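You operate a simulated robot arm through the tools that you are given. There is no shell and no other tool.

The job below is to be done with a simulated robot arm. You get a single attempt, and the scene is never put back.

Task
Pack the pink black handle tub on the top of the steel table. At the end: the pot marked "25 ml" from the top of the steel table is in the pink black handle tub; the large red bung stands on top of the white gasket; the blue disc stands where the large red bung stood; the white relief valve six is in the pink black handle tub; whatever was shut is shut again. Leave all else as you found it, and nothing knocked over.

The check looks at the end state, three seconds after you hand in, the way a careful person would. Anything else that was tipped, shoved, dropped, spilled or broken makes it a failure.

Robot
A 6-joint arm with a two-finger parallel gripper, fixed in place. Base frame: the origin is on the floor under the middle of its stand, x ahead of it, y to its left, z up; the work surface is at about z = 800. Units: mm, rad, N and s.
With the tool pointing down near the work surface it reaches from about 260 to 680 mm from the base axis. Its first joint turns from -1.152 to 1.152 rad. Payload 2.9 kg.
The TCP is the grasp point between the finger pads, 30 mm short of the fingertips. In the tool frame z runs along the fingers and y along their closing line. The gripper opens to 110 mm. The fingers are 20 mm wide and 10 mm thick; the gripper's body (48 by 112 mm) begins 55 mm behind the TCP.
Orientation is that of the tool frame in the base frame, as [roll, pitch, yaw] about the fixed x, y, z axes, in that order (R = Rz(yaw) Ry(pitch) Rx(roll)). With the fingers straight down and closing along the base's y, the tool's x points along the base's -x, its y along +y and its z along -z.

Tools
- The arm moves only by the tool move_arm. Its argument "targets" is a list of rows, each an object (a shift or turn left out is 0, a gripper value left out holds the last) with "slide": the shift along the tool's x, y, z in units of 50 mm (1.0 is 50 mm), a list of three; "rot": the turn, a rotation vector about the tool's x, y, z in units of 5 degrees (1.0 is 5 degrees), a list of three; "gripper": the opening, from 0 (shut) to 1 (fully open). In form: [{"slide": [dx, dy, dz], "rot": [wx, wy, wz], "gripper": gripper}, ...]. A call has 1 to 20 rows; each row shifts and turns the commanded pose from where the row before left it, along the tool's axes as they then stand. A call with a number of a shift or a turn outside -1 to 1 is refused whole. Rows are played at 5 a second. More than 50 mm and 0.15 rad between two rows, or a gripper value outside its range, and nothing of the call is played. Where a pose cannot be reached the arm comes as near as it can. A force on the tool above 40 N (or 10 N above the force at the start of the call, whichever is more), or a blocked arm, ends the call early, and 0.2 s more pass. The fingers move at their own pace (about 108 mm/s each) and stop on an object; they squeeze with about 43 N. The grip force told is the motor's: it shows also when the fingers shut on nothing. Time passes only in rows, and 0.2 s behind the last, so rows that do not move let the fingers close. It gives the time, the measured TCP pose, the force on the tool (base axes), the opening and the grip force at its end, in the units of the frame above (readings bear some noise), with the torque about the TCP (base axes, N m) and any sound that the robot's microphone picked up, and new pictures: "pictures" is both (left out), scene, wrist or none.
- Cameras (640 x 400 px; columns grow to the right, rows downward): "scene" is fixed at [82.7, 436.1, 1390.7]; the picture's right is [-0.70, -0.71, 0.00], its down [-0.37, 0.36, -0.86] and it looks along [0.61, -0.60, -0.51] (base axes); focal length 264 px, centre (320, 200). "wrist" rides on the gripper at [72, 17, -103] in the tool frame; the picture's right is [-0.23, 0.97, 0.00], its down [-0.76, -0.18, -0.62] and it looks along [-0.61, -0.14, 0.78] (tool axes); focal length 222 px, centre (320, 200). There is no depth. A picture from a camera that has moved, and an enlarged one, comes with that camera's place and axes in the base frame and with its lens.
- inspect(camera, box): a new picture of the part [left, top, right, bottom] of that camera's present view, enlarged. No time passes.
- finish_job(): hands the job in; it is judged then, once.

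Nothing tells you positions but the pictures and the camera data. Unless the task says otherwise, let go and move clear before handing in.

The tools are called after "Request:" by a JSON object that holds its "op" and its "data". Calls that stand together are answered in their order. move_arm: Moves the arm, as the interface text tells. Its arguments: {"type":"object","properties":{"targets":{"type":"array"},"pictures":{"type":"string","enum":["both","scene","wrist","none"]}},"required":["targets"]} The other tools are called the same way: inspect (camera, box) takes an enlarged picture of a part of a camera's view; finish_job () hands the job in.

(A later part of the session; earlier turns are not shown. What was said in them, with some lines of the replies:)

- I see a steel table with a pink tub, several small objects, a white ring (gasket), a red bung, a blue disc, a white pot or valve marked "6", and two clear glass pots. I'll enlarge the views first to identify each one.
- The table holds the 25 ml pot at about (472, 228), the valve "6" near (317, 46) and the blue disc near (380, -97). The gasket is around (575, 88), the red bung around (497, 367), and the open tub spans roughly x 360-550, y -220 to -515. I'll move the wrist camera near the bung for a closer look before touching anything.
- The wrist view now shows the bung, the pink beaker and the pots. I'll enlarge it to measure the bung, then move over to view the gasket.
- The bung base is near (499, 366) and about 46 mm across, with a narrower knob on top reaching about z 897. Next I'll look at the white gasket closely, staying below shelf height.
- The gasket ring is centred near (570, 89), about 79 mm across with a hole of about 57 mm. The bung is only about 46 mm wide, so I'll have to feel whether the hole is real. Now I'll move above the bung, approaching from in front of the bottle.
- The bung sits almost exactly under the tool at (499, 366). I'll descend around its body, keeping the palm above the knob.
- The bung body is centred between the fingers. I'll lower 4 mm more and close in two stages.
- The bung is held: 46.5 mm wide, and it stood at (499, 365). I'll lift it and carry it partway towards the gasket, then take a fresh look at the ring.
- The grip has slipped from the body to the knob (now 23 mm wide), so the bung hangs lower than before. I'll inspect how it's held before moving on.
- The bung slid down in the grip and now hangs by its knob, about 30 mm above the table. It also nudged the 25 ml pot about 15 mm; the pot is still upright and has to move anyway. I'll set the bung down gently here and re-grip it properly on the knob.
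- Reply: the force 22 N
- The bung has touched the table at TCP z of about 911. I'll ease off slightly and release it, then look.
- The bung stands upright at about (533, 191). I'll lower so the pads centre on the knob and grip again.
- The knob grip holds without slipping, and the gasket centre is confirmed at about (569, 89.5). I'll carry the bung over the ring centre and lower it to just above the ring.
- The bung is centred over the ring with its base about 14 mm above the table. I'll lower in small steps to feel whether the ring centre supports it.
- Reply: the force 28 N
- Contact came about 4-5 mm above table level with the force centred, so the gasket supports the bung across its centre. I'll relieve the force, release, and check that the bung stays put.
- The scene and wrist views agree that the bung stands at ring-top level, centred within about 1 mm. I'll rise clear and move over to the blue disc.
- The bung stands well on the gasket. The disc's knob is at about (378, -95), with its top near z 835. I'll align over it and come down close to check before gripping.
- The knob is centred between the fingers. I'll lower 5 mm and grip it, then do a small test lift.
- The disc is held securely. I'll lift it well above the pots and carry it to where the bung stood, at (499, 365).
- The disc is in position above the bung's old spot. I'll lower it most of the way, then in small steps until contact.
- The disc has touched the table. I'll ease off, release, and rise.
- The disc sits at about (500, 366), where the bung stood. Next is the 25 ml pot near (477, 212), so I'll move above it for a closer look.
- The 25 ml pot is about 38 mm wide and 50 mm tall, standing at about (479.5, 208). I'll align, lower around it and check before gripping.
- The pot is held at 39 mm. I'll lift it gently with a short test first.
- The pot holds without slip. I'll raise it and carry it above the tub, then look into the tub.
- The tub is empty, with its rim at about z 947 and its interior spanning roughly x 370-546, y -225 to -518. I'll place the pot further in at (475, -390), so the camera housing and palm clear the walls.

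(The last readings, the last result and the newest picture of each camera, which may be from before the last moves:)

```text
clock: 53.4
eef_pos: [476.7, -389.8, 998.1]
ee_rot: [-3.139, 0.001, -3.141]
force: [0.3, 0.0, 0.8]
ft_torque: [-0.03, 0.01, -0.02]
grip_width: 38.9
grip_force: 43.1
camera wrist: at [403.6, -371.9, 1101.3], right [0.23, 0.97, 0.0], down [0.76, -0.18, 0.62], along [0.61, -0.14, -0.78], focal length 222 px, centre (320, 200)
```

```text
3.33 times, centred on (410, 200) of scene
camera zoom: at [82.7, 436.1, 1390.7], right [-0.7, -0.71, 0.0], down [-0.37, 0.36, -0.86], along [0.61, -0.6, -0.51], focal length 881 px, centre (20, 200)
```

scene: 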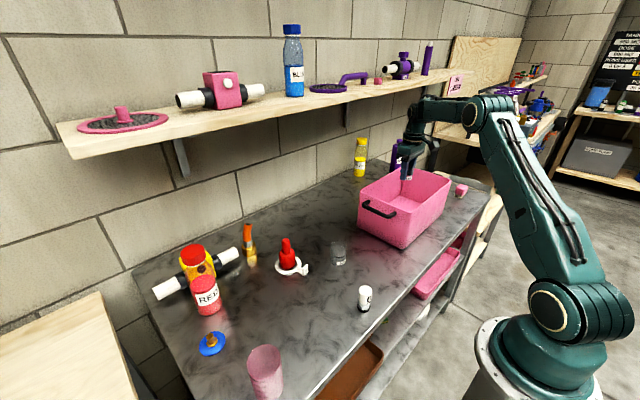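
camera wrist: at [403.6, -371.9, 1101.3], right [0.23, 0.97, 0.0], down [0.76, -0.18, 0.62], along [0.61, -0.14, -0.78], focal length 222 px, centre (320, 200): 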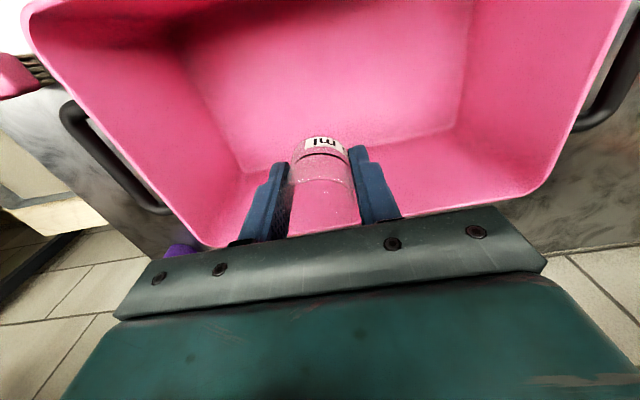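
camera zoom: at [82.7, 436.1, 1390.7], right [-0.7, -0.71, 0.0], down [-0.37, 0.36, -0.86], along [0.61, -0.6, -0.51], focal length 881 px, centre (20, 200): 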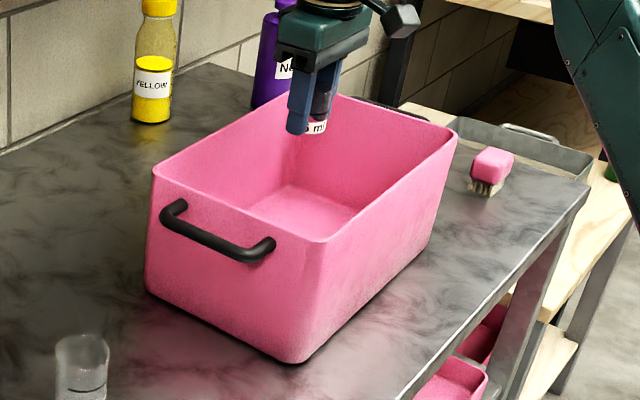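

Request:
{"op": "move_arm", "data": {"targets": [{"slide": [0, 0, 0.3]}, {"slide": [0, 0, 0.5]}, {"slide": [0, 0, 0.5]}, {"slide": [0, 0, 0.5]}, {"slide": [0, 0, 0.5]}, {"slide": [0, 0, 0.4]}, {"slide": [0, 0, 0.15]}, {"slide": [0, 0, 0]}]}}

Request:
{"op": "inspect", "data": {"camera": "scene", "box": [330, 140, 490, 260]}}

```text
clock: 55.2
eef_pos: [476.0, -390.4, 855.5]
ee_rot: [3.142, 0.0, 3.14]
force: [-0.3, 0.0, -0.4]
ft_torque: [0.02, 0.0, 0.0]
grip_width: 38.5
grip_force: 43.5
camera wrist: at [403.9, -372.1, 959.1], right [0.23, 0.97, 0.0], down [0.76, -0.18, 0.62], along [0.61, -0.14, -0.78], focal length 222 px, centre (320, 200)
```

scene: 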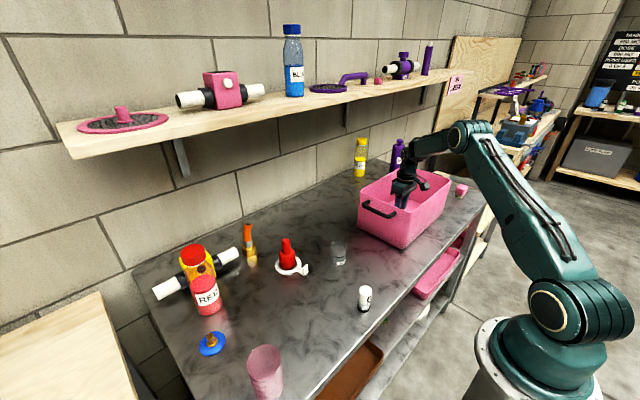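
wrist: 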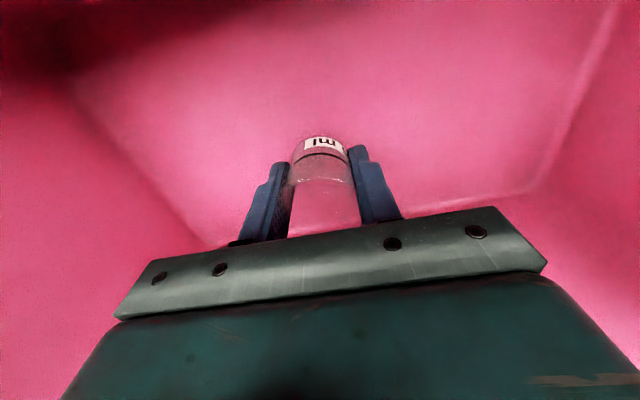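

```text
3.33 times, centred on (410, 200) of scene
camera zoom: at [82.7, 436.1, 1390.7], right [-0.7, -0.71, 0.0], down [-0.37, 0.36, -0.86], along [0.61, -0.6, -0.51], focal length 881 px, centre (20, 200)
```

zoom: 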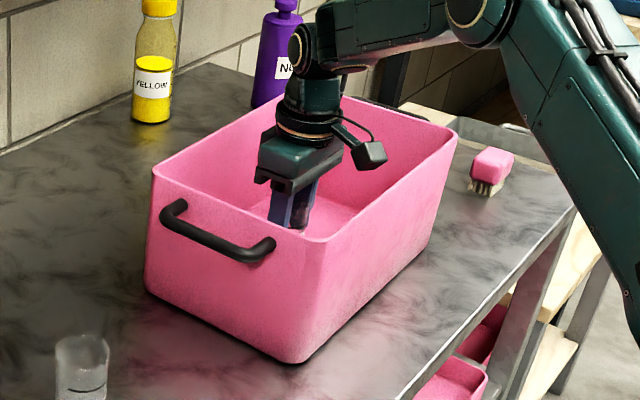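

Request:
{"op": "move_arm", "data": {"targets": [{"slide": [0, 0, 0.1]}, {"slide": [0, 0, 0.06]}, {"slide": [0, 0, 0]}], "pictures": "none"}}

Request:
{"op": "move_arm", "data": {"targets": [{"slide": [0, 0, 0.03]}, {"slide": [0, 0, 0]}], "pictures": "none"}}

Request:
{"op": "move_arm", "data": {"targets": [{"slide": [0, 0, 0.03]}, {"slide": [0, 0, 0]}], "pictures": "none"}}

```text
clock: 56.0
eef_pos: [475.4, -389.1, 848.4]
ee_rot: [3.141, -0.001, -3.14]
force: [0.2, -0.7, 0.4]
ft_torque: [0.0, -0.01, -0.01]
grip_width: 38.5
grip_force: 43.4
```

```text
clock: 56.6
eef_pos: [473.4, -389.8, 846.3]
ee_rot: [3.141, 0.001, -3.141]
force: [-0.6, -0.2, -0.1]
ft_torque: [-0.01, 0.01, -0.02]
grip_width: 38.4
grip_force: 43.4
```

```text
clock: 57.2
eef_pos: [474.7, -389.9, 844.8]
ee_rot: [-3.14, -0.001, -3.14]
force: [-0.5, 0.3, -0.3]
ft_torque: [-0.03, 0.02, 0.02]
grip_width: 38.5
grip_force: 43.2
```

Request:
{"op": "move_arm", "data": {"targets": [{"slide": [0, 0, 0.03]}, {"slide": [0, 0, 0]}], "pictures": "none"}}

Request:
{"op": "move_arm", "data": {"targets": [{"slide": [0, 0, 0.03]}, {"slide": [0, 0, 0]}], "pictures": "none"}}

Request:
{"op": "move_arm", "data": {"targets": [{"slide": [0, 0, 0.02]}, {"slide": [0, 0, 0]}], "pictures": "none"}}

```text
clock: 57.8
eef_pos: [474.9, -389.8, 844.4]
ee_rot: [3.141, 0.001, 3.141]
force: [0.3, -0.5, -0.8]
ft_torque: [0.0, 0.04, -0.03]
grip_width: 38.5
grip_force: 42.9
```

```text
clock: 58.4
eef_pos: [474.8, -389.9, 843.0]
ee_rot: [-3.142, -0.002, -3.141]
force: [0.5, 0.2, -0.6]
ft_torque: [-0.03, -0.02, 0.01]
grip_width: 38.1
grip_force: 43.2
```

```text
clock: 59.0
eef_pos: [474.6, -389.3, 840.2]
ee_rot: [-3.141, 0.001, -3.142]
force: [-0.2, 0.6, 0.0]
ft_torque: [0.01, -0.01, 0.02]
grip_width: 38.2
grip_force: 42.9
```

Request:
{"op": "move_arm", "data": {"targets": [{"slide": [0, 0, 0.02]}, {"slide": [0, 0, 0]}], "pictures": "none"}}

Request:
{"op": "move_arm", "data": {"targets": [{"slide": [0, 0, 0.02]}, {"slide": [0, 0, 0]}]}}

Request:
{"op": "inspect", "data": {"camera": "wrist", "box": [220, 60, 420, 220]}}

```text
clock: 59.6
eef_pos: [474.5, -390.4, 838.3]
ee_rot: [-3.14, -0.001, 3.141]
force: [-0.5, -0.4, 1.2]
ft_torque: [-0.02, 0.02, -0.02]
grip_width: 38.0
grip_force: 43.4
```

```text
clock: 60.2
eef_pos: [475.6, -388.6, 839.7]
ee_rot: [-3.139, 0.001, 3.141]
force: [1.0, 1.3, 11.9]
ft_torque: [0.09, 0.01, 0.0]
grip_width: 37.9
grip_force: 42.9
camera wrist: at [403.0, -371.6, 943.1], right [0.23, 0.97, 0.0], down [0.76, -0.18, 0.63], along [0.61, -0.14, -0.78], focal length 222 px, centre (320, 200)
```

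scene: 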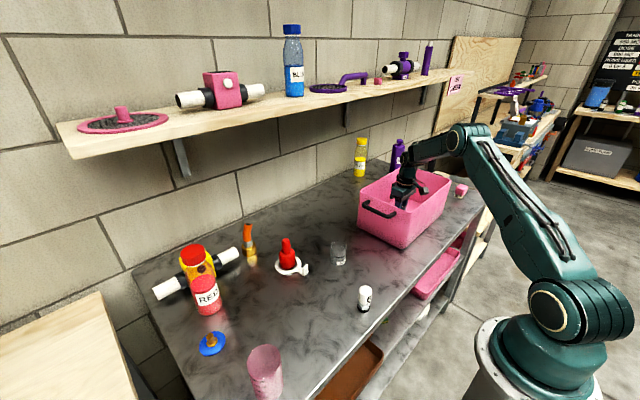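
wrist: 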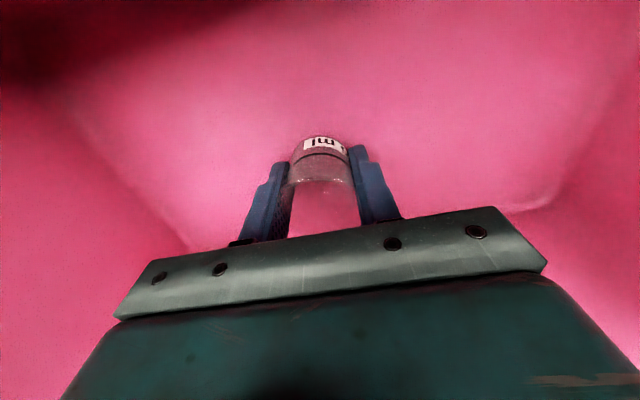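

```text
2.50 times, centred on (320, 140) of wrist
camera zoom: at [403.0, -371.6, 943.1], right [0.23, 0.97, 0.0], down [0.76, -0.18, 0.63], along [0.61, -0.14, -0.78], focal length 555 px, centre (320, 350)
```

zoom: 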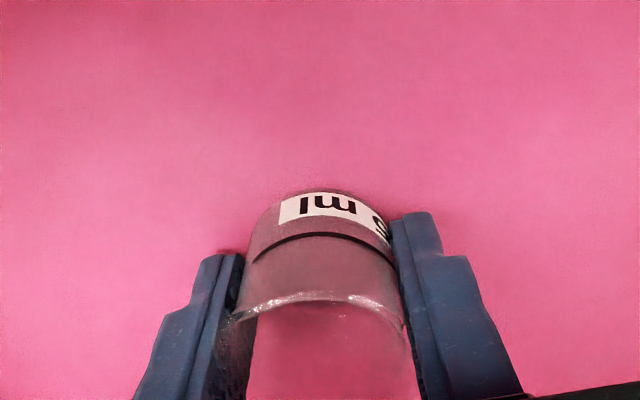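

The pot has reached the tub floor. I'll ease off, release slowly, and rise straight up.

Request:
{"op": "move_arm", "data": {"targets": [{"slide": [0, 0, -0.02]}, {"slide": [0, 0, 0]}, {"gripper": 0.4}, {"gripper": 0.5}, {"gripper": 0.55}, {"slide": [0, 0, 0]}, {"slide": [0, 0, -0.3]}, {"slide": [0, 0, -0.5]}, {"slide": [0, 0, -0.7]}, {"slide": [0, 0, -0.8]}, {"slide": [0, 0, -0.9]}, {"slide": [0, 0, 0]}, {"slide": [0, 0, 0]}]}}

Request:
{"op": "inspect", "data": {"camera": "wrist", "box": [220, 60, 420, 220]}}

Request:
{"op": "inspect", "data": {"camera": "scene", "box": [240, 210, 400, 320]}}

```text
clock: 63.0
eef_pos: [476.6, -391.7, 999.0]
ee_rot: [-3.141, 0.0, 3.141]
force: [0.0, -0.7, 0.1]
ft_torque: [-0.01, -0.03, -0.01]
grip_width: 60.2
grip_force: 0.1
camera wrist: at [403.5, -373.8, 1102.8], right [0.23, 0.97, 0.0], down [0.76, -0.18, 0.62], along [0.61, -0.14, -0.78], focal length 222 px, centre (320, 200)
```

scene: 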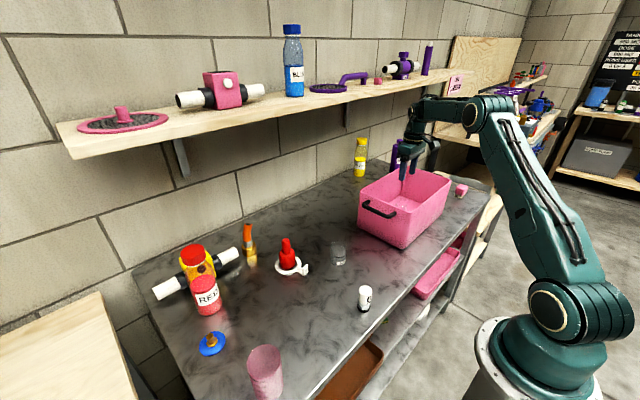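
wrist: 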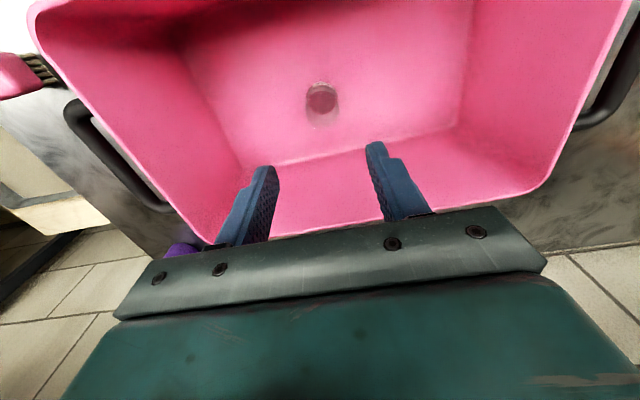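

```text
2.50 times, centred on (320, 140) of wrist
camera zoom: at [403.5, -373.8, 1102.8], right [0.23, 0.97, 0.0], down [0.76, -0.18, 0.62], along [0.61, -0.14, -0.78], focal length 555 px, centre (320, 350)
```

zoom: 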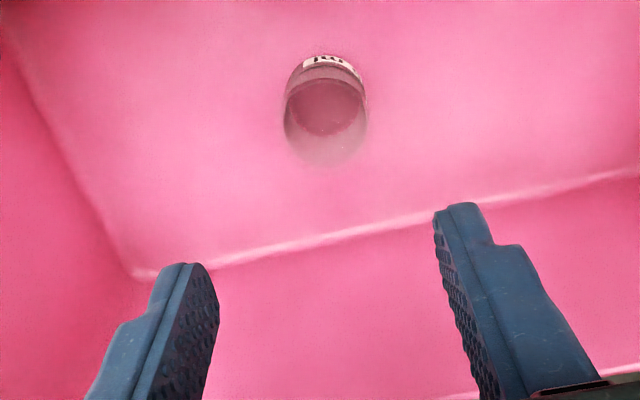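

```text
3.64 times, centred on (320, 265) of scene
camera zoom: at [82.7, 436.1, 1390.7], right [-0.7, -0.71, 0.0], down [-0.37, 0.36, -0.86], along [0.61, -0.6, -0.51], focal length 961 px, centre (320, -36)
```

zoom: 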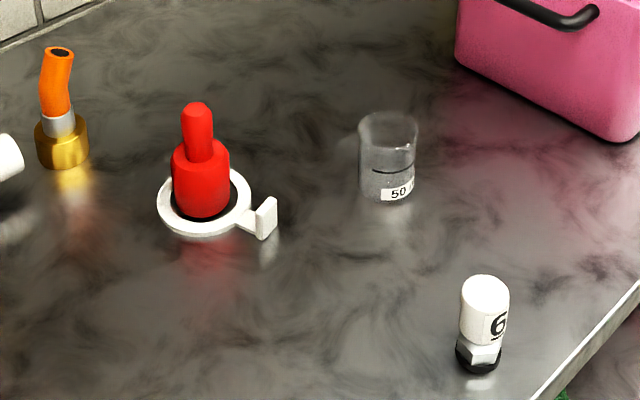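

The pot stands upright in the tub. Now I'll go to the white valve "6" near (317, 46) and look from above.

Request:
{"op": "move_arm", "data": {"targets": [{"slide": [0, 0, -0.4]}, {"slide": [0.15, 0.4, 0], "gripper": 0.7}, {"slide": [0.25, 0.75, 0]}, {"slide": [0.25, 0.75, 0]}, {"slide": [0.25, 0.75, 0]}, {"slide": [0.25, 0.75, 0]}, {"slide": [0.25, 0.75, 0]}, {"slide": [0.25, 0.75, 0.2]}, {"slide": [0.25, 0.75, 0.2]}, {"slide": [0.25, 0.75, 0.2]}, {"slide": [0.25, 0.75, 0.2]}, {"slide": [0.25, 0.75, 0.2]}, {"slide": [0.25, 0.82, 0.3]}, {"slide": [0, 0, 0]}, {"slide": [0, 0, 0]}]}}

Request:
{"op": "inspect", "data": {"camera": "wrist", "box": [220, 20, 420, 180]}}

Request:
{"op": "inspect", "data": {"camera": "scene", "box": [332, 270, 396, 320]}}

```text
clock: 66.2
eef_pos: [330.9, 45.3, 958.2]
ee_rot: [3.141, 0.0, -3.141]
force: [0.5, -1.3, -0.3]
ft_torque: [0.03, 0.0, -0.03]
grip_width: 76.9
grip_force: 0.1
camera wrist: at [258.1, 62.2, 1060.3], right [0.23, 0.97, 0.0], down [0.76, -0.18, 0.62], along [0.61, -0.14, -0.78], focal length 222 px, centre (320, 200)
```

scene: 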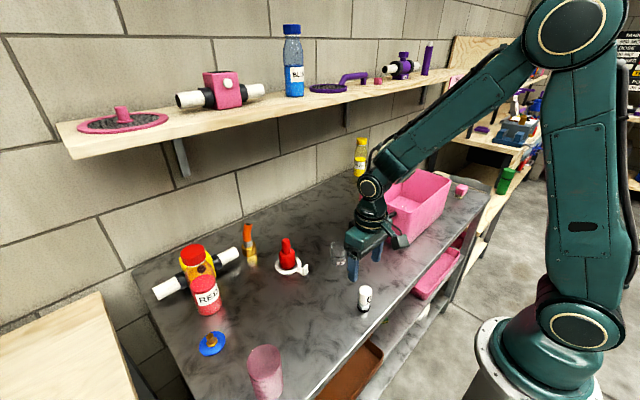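
wrist: 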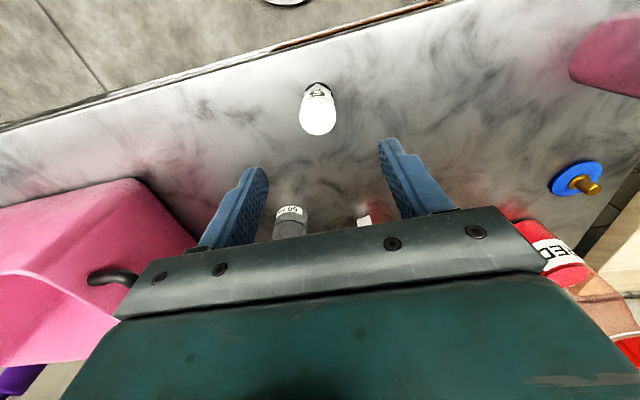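

```text
2.50 times, centred on (320, 100) of wrist
camera zoom: at [258.1, 62.2, 1060.3], right [0.23, 0.97, 0.0], down [0.76, -0.18, 0.62], along [0.61, -0.14, -0.78], focal length 555 px, centre (320, 450)
```

zoom: 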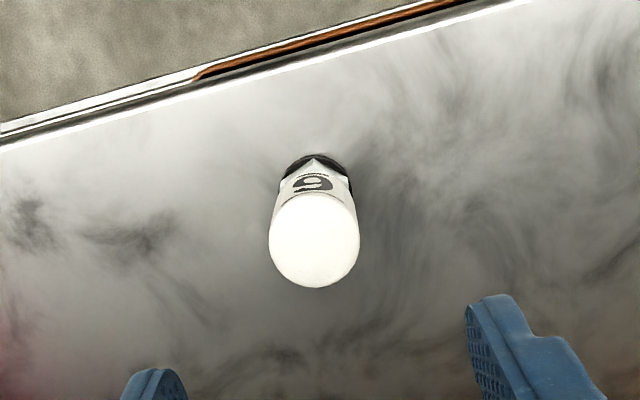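

```text
8.00 times, centred on (364, 295) of scene
camera zoom: at [82.7, 436.1, 1390.7], right [-0.7, -0.71, 0.0], down [-0.37, 0.36, -0.86], along [0.61, -0.6, -0.51], focal length 2114 px, centre (-32, -560)
```

zoom: 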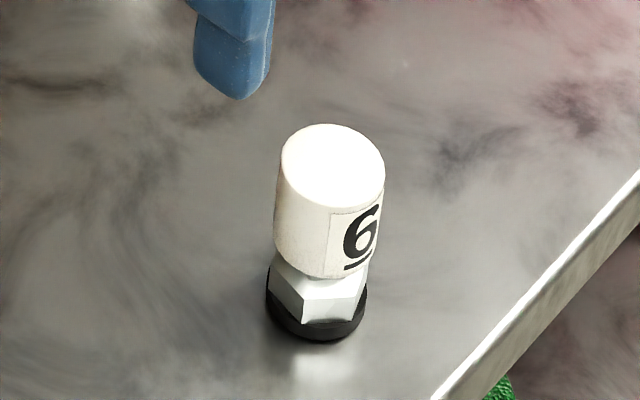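

The valve "6" is confirmed (the digit is underlined), at about (320, 45.5) with its top near z 863. I'll align and descend around its white cap.

Request:
{"op": "move_arm", "data": {"targets": [{"slide": [0.2, -0.01, 0.2]}, {"slide": [0, 0, 0.6]}, {"slide": [0, 0, 0.5]}, {"slide": [0, 0, 0.3]}, {"slide": [0, 0, 0]}, {"slide": [0, 0, 0]}]}}

Request:
{"op": "inspect", "data": {"camera": "wrist", "box": [220, 60, 420, 220]}}

Request:
{"op": "inspect", "data": {"camera": "scene", "box": [324, 250, 404, 320]}}

```text
clock: 67.6
eef_pos: [321.7, 44.3, 875.9]
ee_rot: [3.141, 0.001, 3.142]
force: [0.3, 0.0, -0.1]
ft_torque: [0.01, 0.0, 0.0]
grip_width: 76.8
grip_force: 0.1
camera wrist: at [249.8, 63.3, 980.3], right [0.23, 0.97, 0.0], down [0.76, -0.18, 0.62], along [0.61, -0.14, -0.78], focal length 222 px, centre (320, 200)
```

scene: 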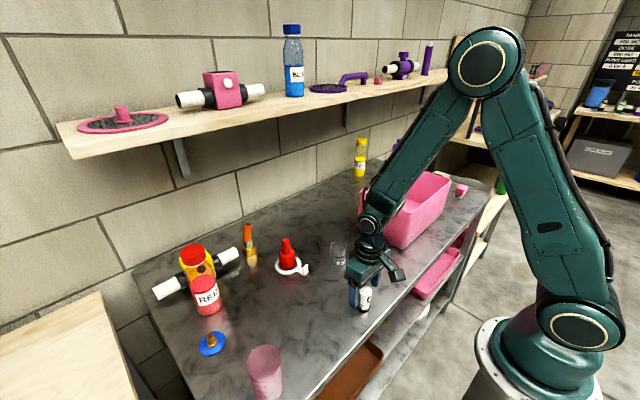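
wrist: 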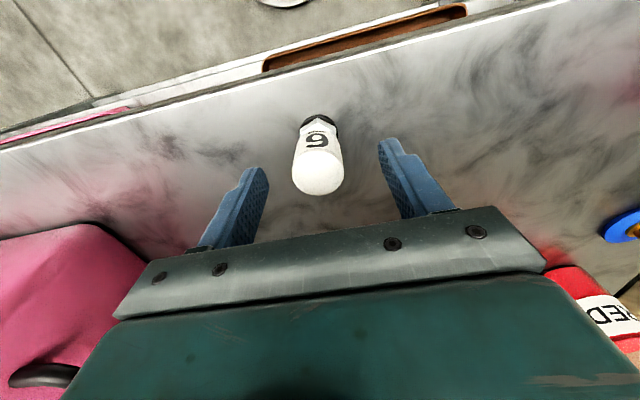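

```text
2.50 times, centred on (320, 140) of wrist
camera zoom: at [249.8, 63.3, 980.3], right [0.23, 0.97, 0.0], down [0.76, -0.18, 0.62], along [0.61, -0.14, -0.78], focal length 555 px, centre (320, 350)
```

zoom: 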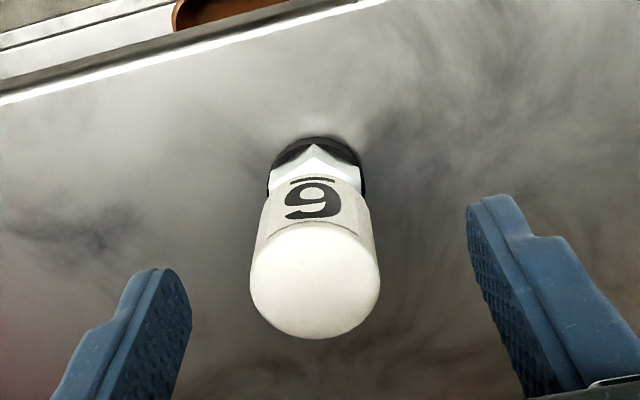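

```text
5.71 times, centred on (364, 285) of scene
camera zoom: at [82.7, 436.1, 1390.7], right [-0.7, -0.71, 0.0], down [-0.37, 0.36, -0.86], along [0.61, -0.6, -0.51], focal length 1510 px, centre (69, -286)
```

zoom: 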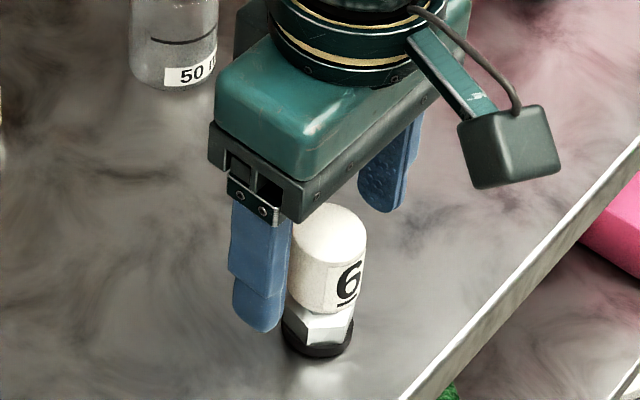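

Request:
{"op": "move_arm", "data": {"targets": [{"slide": [0.01, 0, 0.3]}, {"slide": [0, 0, 0.29]}, {"slide": [0, 0, 0]}, {"gripper": 0.4}, {"gripper": 0.35}, {"gripper": 0.3}, {"gripper": 0.0}, {"gripper": 0.0}, {"gripper": 0.0}, {"slide": [0, 0, -0.1]}, {"slide": [0, 0, -0.3]}, {"slide": [0, 0, -0.2]}, {"slide": [0, 0, 0]}, {"slide": [0, 0, 0]}]}}

Request:
{"op": "inspect", "data": {"camera": "wrist", "box": [220, 60, 420, 220]}}

Request:
{"op": "inspect", "data": {"camera": "scene", "box": [324, 250, 404, 320]}}

```text
clock: 70.6
eef_pos: [318.7, 47.5, 877.1]
ee_rot: [3.141, 0.001, -3.14]
force: [-0.3, -0.3, -2.3]
ft_torque: [0.0, -0.01, -0.01]
grip_width: 31.0
grip_force: 43.1
camera wrist: at [246.4, 65.3, 980.7], right [0.23, 0.97, 0.0], down [0.76, -0.18, 0.62], along [0.61, -0.14, -0.78], focal length 222 px, centre (320, 200)
```

scene: 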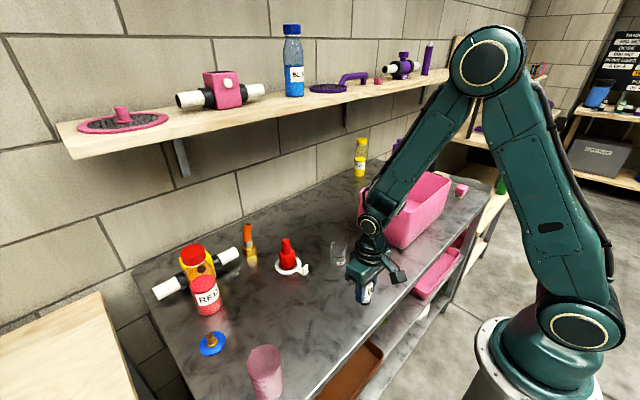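
wrist: 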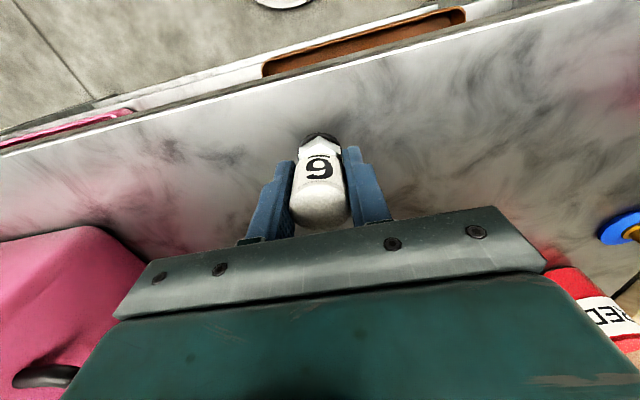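

```text
2.50 times, centred on (320, 140) of wrist
camera zoom: at [246.4, 65.3, 980.7], right [0.23, 0.97, 0.0], down [0.76, -0.18, 0.62], along [0.61, -0.14, -0.78], focal length 555 px, centre (320, 350)
```

zoom: 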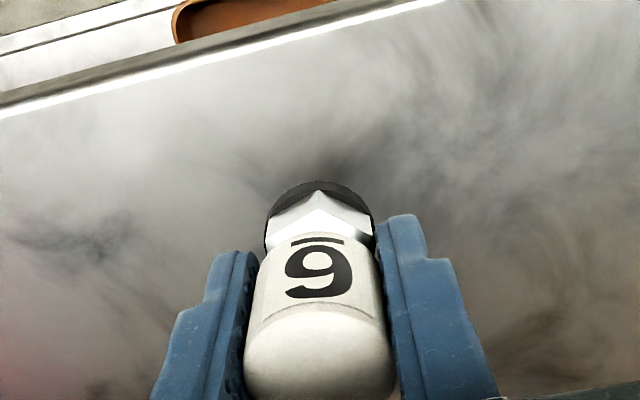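

```text
5.71 times, centred on (364, 285) of scene
camera zoom: at [82.7, 436.1, 1390.7], right [-0.7, -0.71, 0.0], down [-0.37, 0.36, -0.86], along [0.61, -0.6, -0.51], focal length 1510 px, centre (69, -286)
```

zoom: 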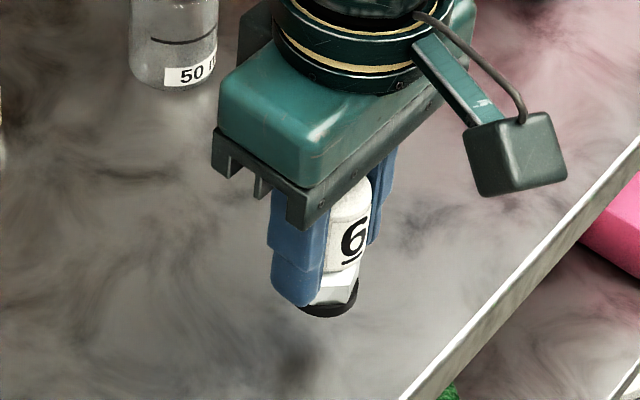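

The valve is held firmly on its cap. I'll lift it above rim height and carry it over the tub, clear of the pot, to (475, -302).

Request:
{"op": "move_arm", "data": {"targets": [{"slide": [0, 0, -0.5]}, {"slide": [0, 0, -0.8]}, {"slide": [0, 0, -0.9]}, {"slide": [0, 0, -0.9]}, {"slide": [0, 0, -0.2]}, {"slide": [-0.31, -0.695, 0]}, {"slide": [-0.31, -0.695, 0]}, {"slide": [-0.31, -0.695, 0]}, {"slide": [-0.31, -0.695, 0]}, {"slide": [-0.31, -0.695, 0]}, {"slide": [-0.31, -0.695, 0]}, {"slide": [-0.31, -0.695, 0]}, {"slide": [-0.31, -0.695, 0]}, {"slide": [-0.31, -0.695, 0]}, {"slide": [-0.31, -0.695, 0]}, {"slide": [0, 0, 0]}, {"slide": [0, 0, 0]}]}}

Request:
{"op": "inspect", "data": {"camera": "scene", "box": [330, 140, 490, 260]}}

Request:
{"op": "inspect", "data": {"camera": "wrist", "box": [160, 60, 420, 240]}}

```text
clock: 74.2
eef_pos: [475.7, -302.0, 1040.8]
ee_rot: [3.141, 0.001, 3.141]
force: [-0.3, 0.3, -3.2]
ft_torque: [-0.01, 0.0, -0.03]
grip_width: 31.1
grip_force: 42.9
camera wrist: at [402.5, -285.1, 1144.5], right [0.23, 0.97, 0.0], down [0.76, -0.18, 0.62], along [0.61, -0.14, -0.78], focal length 222 px, centre (320, 200)
```

scene: 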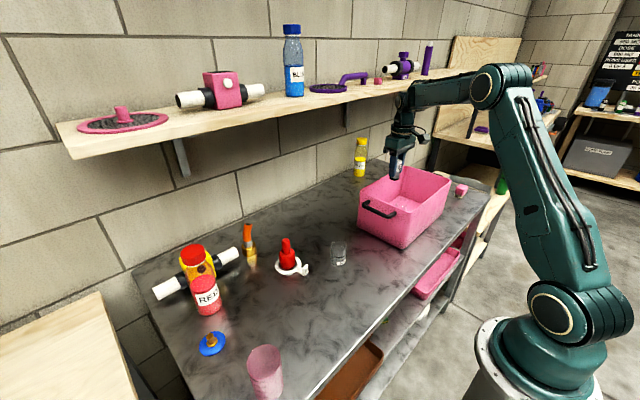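
wrist: 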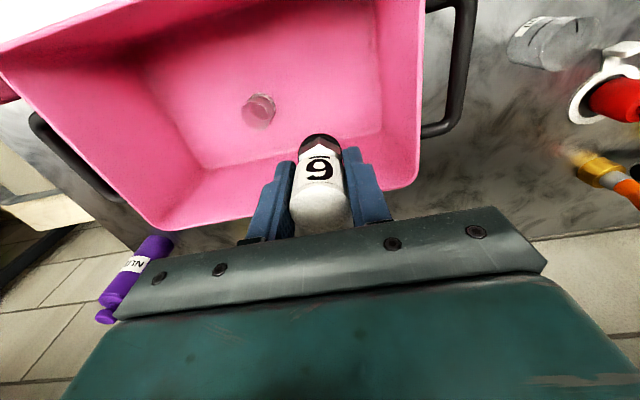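

```text
3.33 times, centred on (410, 200) of scene
camera zoom: at [82.7, 436.1, 1390.7], right [-0.7, -0.71, 0.0], down [-0.37, 0.36, -0.86], along [0.61, -0.6, -0.51], focal length 881 px, centre (20, 200)
```

zoom: 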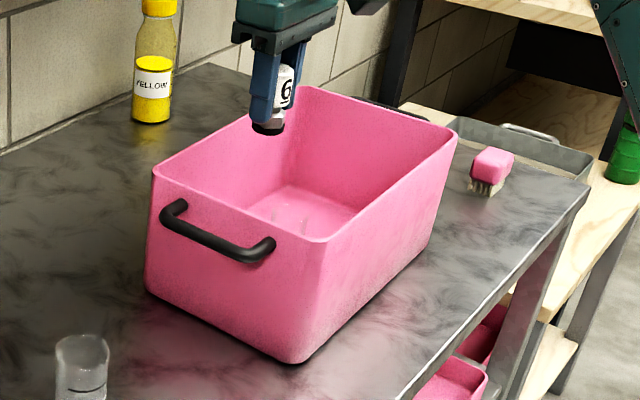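

```text
2.22 times, centred on (290, 150) of wrist
camera zoom: at [402.5, -285.1, 1144.5], right [0.23, 0.97, 0.0], down [0.76, -0.18, 0.62], along [0.61, -0.14, -0.78], focal length 494 px, centre (387, 311)
```

zoom: 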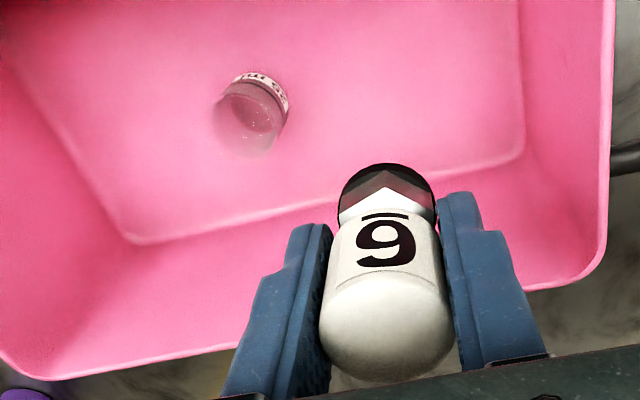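

Request:
{"op": "move_arm", "data": {"targets": [{"slide": [0, 0, 0.3]}, {"slide": [0, 0, 0.6]}, {"slide": [0, 0, 0.6]}, {"slide": [0, 0, 0.6]}, {"slide": [0, 0, 0.6]}, {"slide": [0, 0, 0.5]}, {"slide": [0, 0, 0.3]}, {"slide": [0, 0, 0]}, {"slide": [0, 0, 0]}]}}

Request:
{"op": "inspect", "data": {"camera": "scene", "box": [330, 140, 490, 260]}}

Request:
{"op": "inspect", "data": {"camera": "wrist", "box": [160, 60, 420, 240]}}

```text
clock: 76.2
eef_pos: [474.8, -300.8, 865.6]
ee_rot: [3.141, 0.0, 3.141]
force: [0.1, -0.1, -3.2]
ft_torque: [0.03, 0.0, 0.01]
grip_width: 31.3
grip_force: 42.8
camera wrist: at [401.5, -283.3, 968.5], right [0.23, 0.97, 0.0], down [0.76, -0.18, 0.62], along [0.61, -0.14, -0.78], focal length 222 px, centre (320, 200)
```

scene: 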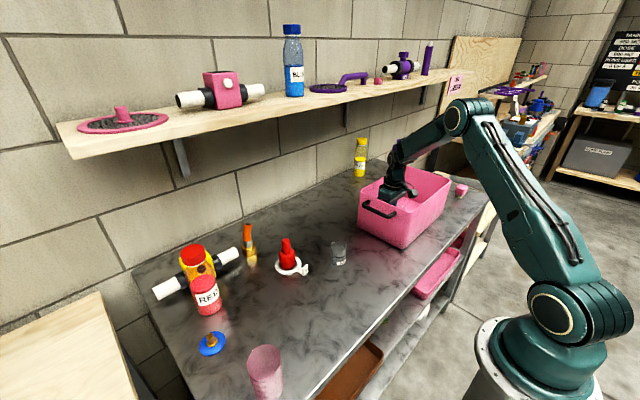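
wrist: 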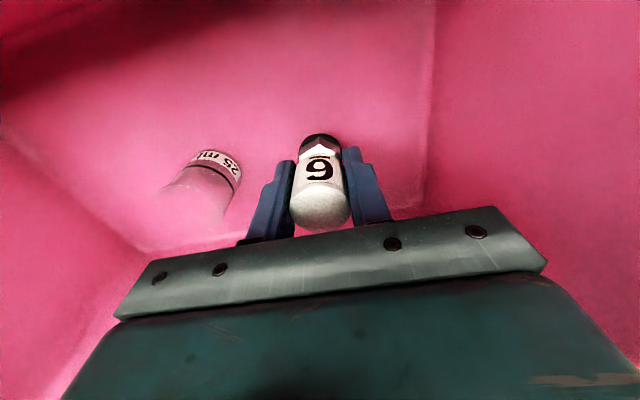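

```text
3.33 times, centred on (410, 200) of scene
camera zoom: at [82.7, 436.1, 1390.7], right [-0.7, -0.71, 0.0], down [-0.37, 0.36, -0.86], along [0.61, -0.6, -0.51], focal length 881 px, centre (20, 200)
```

zoom: 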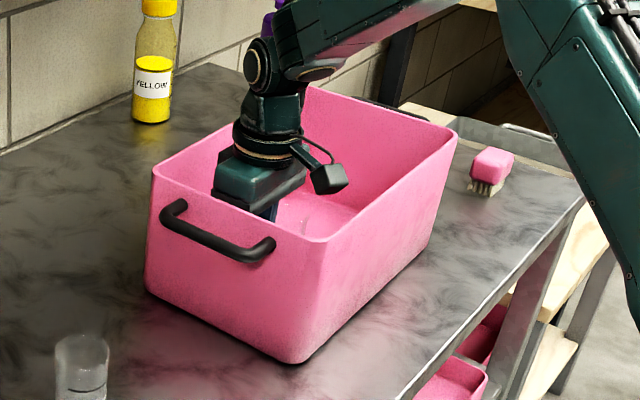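

```text
2.22 times, centred on (290, 150) of wrist
camera zoom: at [401.5, -283.3, 968.5], right [0.23, 0.97, 0.0], down [0.76, -0.18, 0.62], along [0.61, -0.14, -0.78], focal length 494 px, centre (387, 311)
```

zoom: 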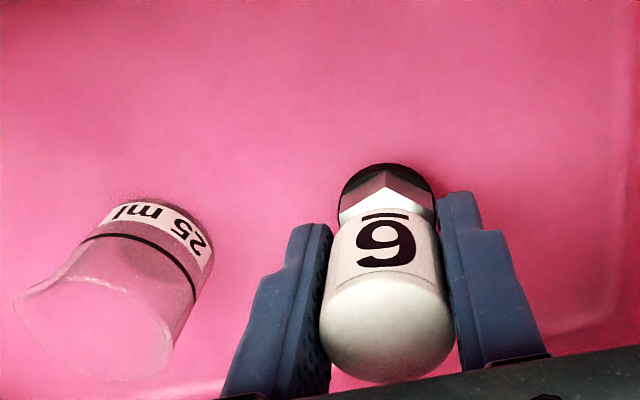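

Request:
{"op": "move_arm", "data": {"targets": [{"slide": [0, 0, 0.1]}, {"slide": [0, 0, 0.08]}, {"slide": [0, 0, 0]}], "pictures": "none"}}

Request:
{"op": "move_arm", "data": {"targets": [{"slide": [0, 0, 0.04]}, {"slide": [0, 0, 0]}], "pictures": "none"}}

Request:
{"op": "move_arm", "data": {"targets": [{"slide": [0, 0, 0.03]}, {"slide": [0, 0, 0]}], "pictures": "none"}}

Request:
{"op": "move_arm", "data": {"targets": [{"slide": [0, 0, 0.03]}, {"slide": [0, 0, 0]}], "pictures": "none"}}

```text
clock: 77.0
eef_pos: [475.1, -300.7, 856.3]
ee_rot: [-3.14, 0.0, -3.141]
force: [0.7, 0.2, -2.9]
ft_torque: [-0.01, 0.01, 0.0]
grip_width: 31.3
grip_force: 43.0
```

```text
clock: 77.6
eef_pos: [474.4, -302.5, 855.5]
ee_rot: [3.14, -0.001, 3.14]
force: [-0.9, 0.2, -3.5]
ft_torque: [-0.02, -0.02, 0.01]
grip_width: 31.1
grip_force: 42.9
```

```text
clock: 78.2
eef_pos: [474.1, -302.1, 854.2]
ee_rot: [-3.141, -0.001, -3.14]
force: [-0.2, -0.1, -3.2]
ft_torque: [-0.01, 0.0, 0.02]
grip_width: 31.1
grip_force: 43.2
```

```text
clock: 78.8
eef_pos: [475.6, -302.0, 851.8]
ee_rot: [-3.141, 0.0, 3.141]
force: [-0.8, 0.7, -2.9]
ft_torque: [-0.04, 0.02, 0.03]
grip_width: 31.2
grip_force: 43.7
```

Request:
{"op": "move_arm", "data": {"targets": [{"slide": [0, 0, 0.02]}, {"slide": [0, 0, 0]}], "pictures": "none"}}

Request:
{"op": "move_arm", "data": {"targets": [{"slide": [0, 0, 0.02]}, {"slide": [0, 0, 0]}], "pictures": "none"}}

```text
clock: 79.4
eef_pos: [475.1, -301.2, 851.8]
ee_rot: [-3.141, 0.001, 3.142]
force: [0.2, 2.8, 5.3]
ft_torque: [0.13, 0.02, -0.04]
grip_width: 31.2
grip_force: 43.1
```

```text
clock: 80.0
eef_pos: [475.8, -301.0, 851.5]
ee_rot: [-3.141, 0.005, -3.141]
force: [1.5, 6.1, 18.3]
ft_torque: [0.35, 0.11, -0.04]
grip_width: 31.2
grip_force: 42.9
```

The valve is on the tub floor. I'll ease off, open just enough to release, and rise straight out.

Request:
{"op": "move_arm", "data": {"targets": [{"slide": [0, 0, -0.025]}, {"slide": [0, 0, 0]}, {"gripper": 0.34}, {"gripper": 0.4}, {"gripper": 0.42}, {"slide": [0, 0, 0]}, {"slide": [0, 0, -0.2]}, {"slide": [0, 0, -0.5]}, {"slide": [0, 0, -0.8]}, {"slide": [0, 0, -0.8]}, {"slide": [0, 0, -0.8]}, {"slide": [0, 0, -0.4]}, {"slide": [0, 0, 0]}, {"slide": [0, 0, 0]}]}}

Request:
{"op": "inspect", "data": {"camera": "wrist", "box": [160, 40, 420, 220]}}

Request:
{"op": "inspect", "data": {"camera": "scene", "box": [240, 210, 400, 320]}}

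Request:
{"op": "inspect", "data": {"camera": "scene", "box": [130, 220, 310, 350]}}

```text
clock: 83.0
eef_pos: [475.6, -299.7, 1024.6]
ee_rot: [-3.141, -0.001, -3.141]
force: [0.4, 0.3, 0.4]
ft_torque: [-0.01, 0.01, -0.01]
grip_width: 46.4
grip_force: 0.0
camera wrist: at [402.8, -283.8, 1128.5], right [0.23, 0.97, 0.0], down [0.76, -0.18, 0.62], along [0.61, -0.14, -0.78], focal length 222 px, centre (320, 200)
```

scene: 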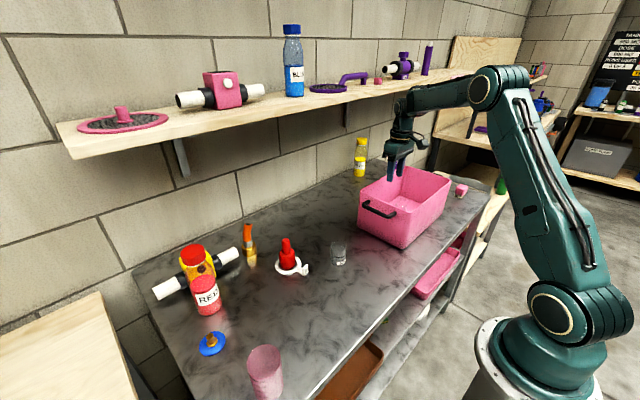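
wrist: 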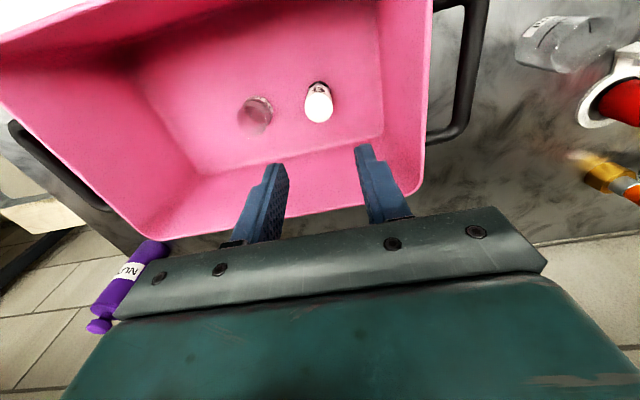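

```text
2.22 times, centred on (290, 130) of wrist
camera zoom: at [402.8, -283.8, 1128.5], right [0.23, 0.97, 0.0], down [0.76, -0.18, 0.62], along [0.61, -0.14, -0.78], focal length 494 px, centre (387, 356)
```

zoom: 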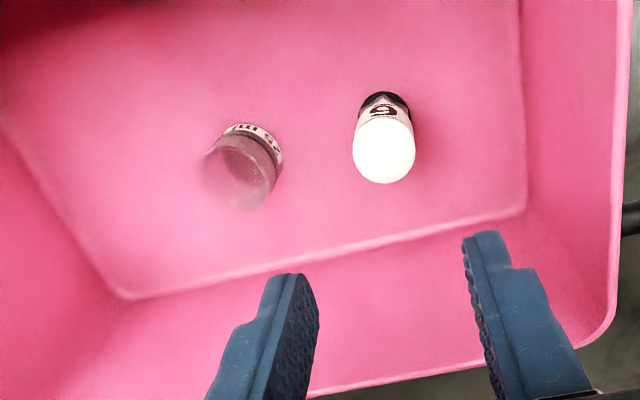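

```text
3.64 times, centred on (320, 265) of scene
camera zoom: at [82.7, 436.1, 1390.7], right [-0.7, -0.71, 0.0], down [-0.37, 0.36, -0.86], along [0.61, -0.6, -0.51], focal length 961 px, centre (320, -36)
```

zoom: 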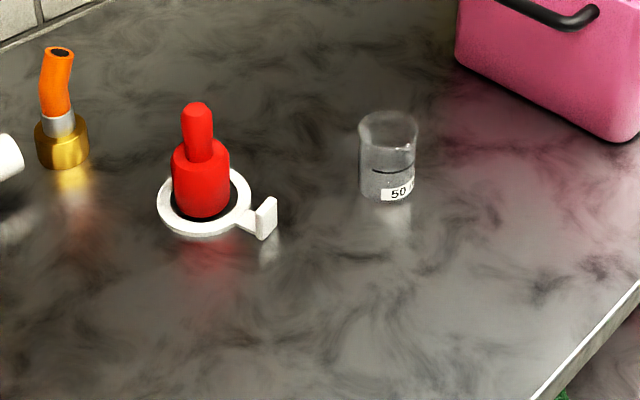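

```text
3.08 times, centred on (220, 285) of scene
camera zoom: at [82.7, 436.1, 1390.7], right [-0.7, -0.71, 0.0], down [-0.37, 0.36, -0.86], along [0.61, -0.6, -0.51], focal length 813 px, centre (628, -62)
```

zoom: 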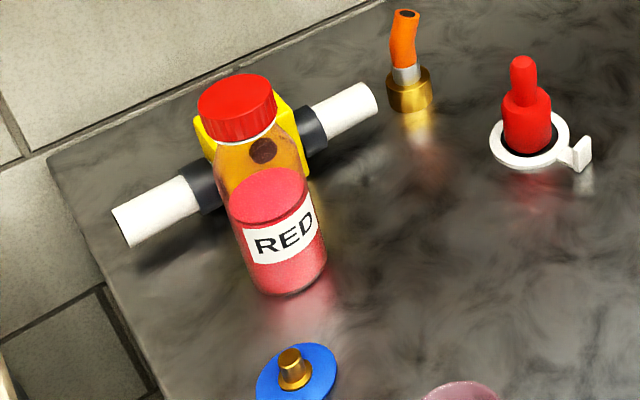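

Both the pot and the valve stand upright in the tub, and nothing else has moved. I'll return the arm to its starting area and do a last check.

Request:
{"op": "move_arm", "data": {"targets": [{"slide": [0, 0, -0.4]}, {"slide": [0.275, 0.725, -0.3]}, {"slide": [0.275, 0.725, -0.3]}, {"slide": [0.275, 0.725, -0.3]}, {"slide": [0.275, 0.725, -0.3]}, {"slide": [0.275, 0.725, -0.3]}, {"slide": [0.275, 0.725, -0.3]}, {"slide": [0.275, 0.725, -0.3]}, {"slide": [0.275, 0.725, -0.3]}, {"slide": [0, 0, 0], "gripper": 1}, {"slide": [0, 0, 0]}, {"slide": [0, 0, 0]}]}}

Request:
{"op": "inspect", "data": {"camera": "scene", "box": [272, 236, 304, 280]}}

Request:
{"op": "inspect", "data": {"camera": "scene", "box": [140, 220, 420, 395]}}

Request:
{"op": "inspect", "data": {"camera": "wrist", "box": [0, 60, 320, 260]}}

```text
clock: 85.6
eef_pos: [366.5, -11.0, 1165.1]
ee_rot: [-3.141, -0.001, 3.141]
force: [-0.1, -0.7, -0.3]
ft_torque: [0.01, 0.05, 0.01]
grip_width: 110.0
grip_force: 0.0
camera wrist: at [293.8, 6.7, 1268.2], right [0.23, 0.97, 0.0], down [0.76, -0.18, 0.62], along [0.61, -0.14, -0.78], focal length 222 px, centre (320, 200)
```

scene: 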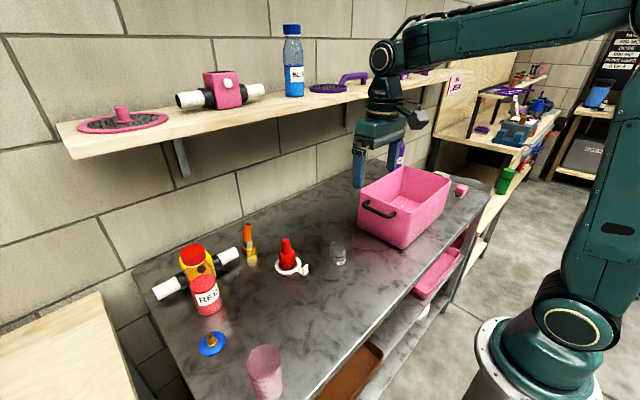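
wrist: 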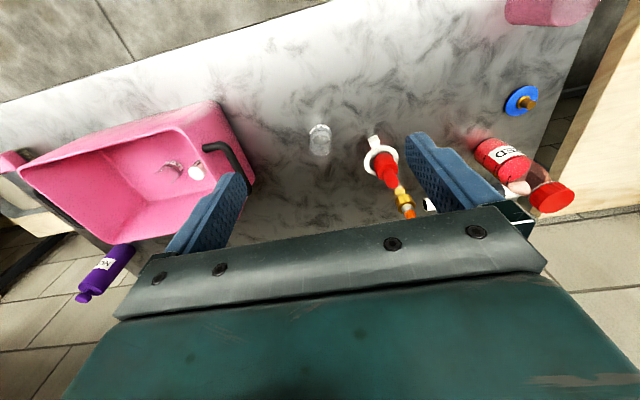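

```text
9.09 times, centred on (288, 258) of scene
camera zoom: at [82.7, 436.1, 1390.7], right [-0.7, -0.71, 0.0], down [-0.37, 0.36, -0.86], along [0.61, -0.6, -0.51], focal length 2403 px, centre (611, -327)
```

zoom: 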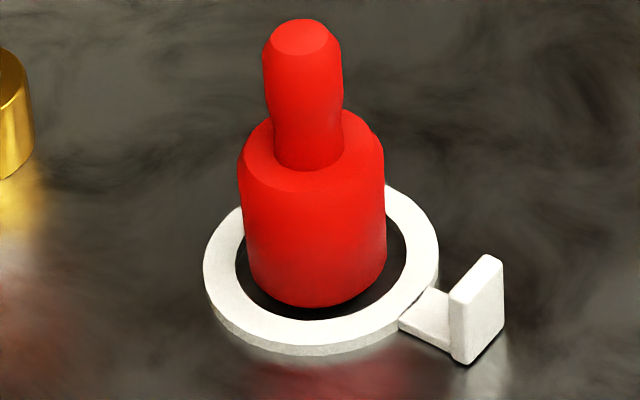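

```text
2.29 times, centred on (280, 308) of scene
camera zoom: at [82.7, 436.1, 1390.7], right [-0.7, -0.71, 0.0], down [-0.37, 0.36, -0.86], along [0.61, -0.6, -0.51], focal length 604 px, centre (411, -46)
```

zoom: 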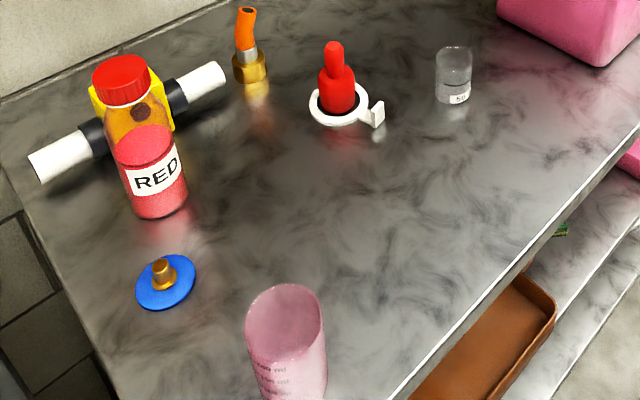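

```text
2.00 times, centred on (160, 160) of wrist
camera zoom: at [293.8, 6.7, 1268.2], right [0.23, 0.97, 0.0], down [0.76, -0.18, 0.62], along [0.61, -0.14, -0.78], focal length 444 px, centre (640, 280)
```

zoom: 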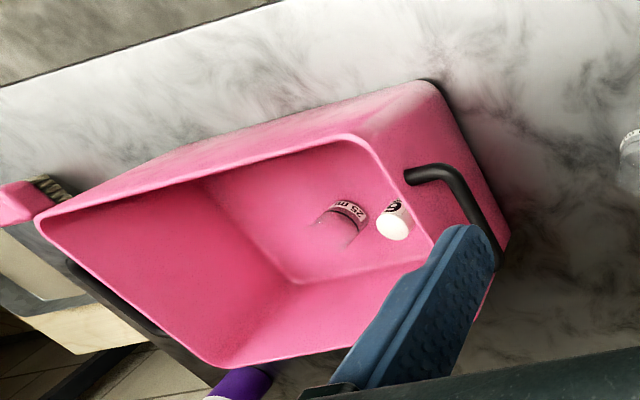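

Everything is in its final place:
- The 25 ml pot and valve six stand in the tub.
- The red bung stands on the white gasket.
- The blue disc stands where the bung was.

Nothing is tipped, nothing had to be opened, and the arm is clear, so I'm handing in.

Request:
{"op": "finish_job", "data": {}}

```text
The job is handed in.
```

I finished the job and handed it in. The result of the check hasn't come back, but my last look at the scene matched what you asked for:

- **Pink tub:** the "25 ml" pot and the white relief valve six both stand upright inside it.
- **Red bung:** it stands centred on the white gasket. The gasket's hole looks wider than the bung, so I lowered it slowly to feel for support. It touched about 5 mm above the table, at the gasket's top, and stayed there when I let go.
- **Blue disc:** it stands where the bung stood, within about 1–2 mm.
- **Everything else:** the other items on the table look undisturbed. Nothing had to be opened, and the arm is back near its starting position.

**Slip on the way:** the bung slid down in my first grip and pushed the 25 ml pot about 15 mm. The pot stayed upright, and I saw nothing spilled. I set the bung down, gripped it again by its knob and carried on.
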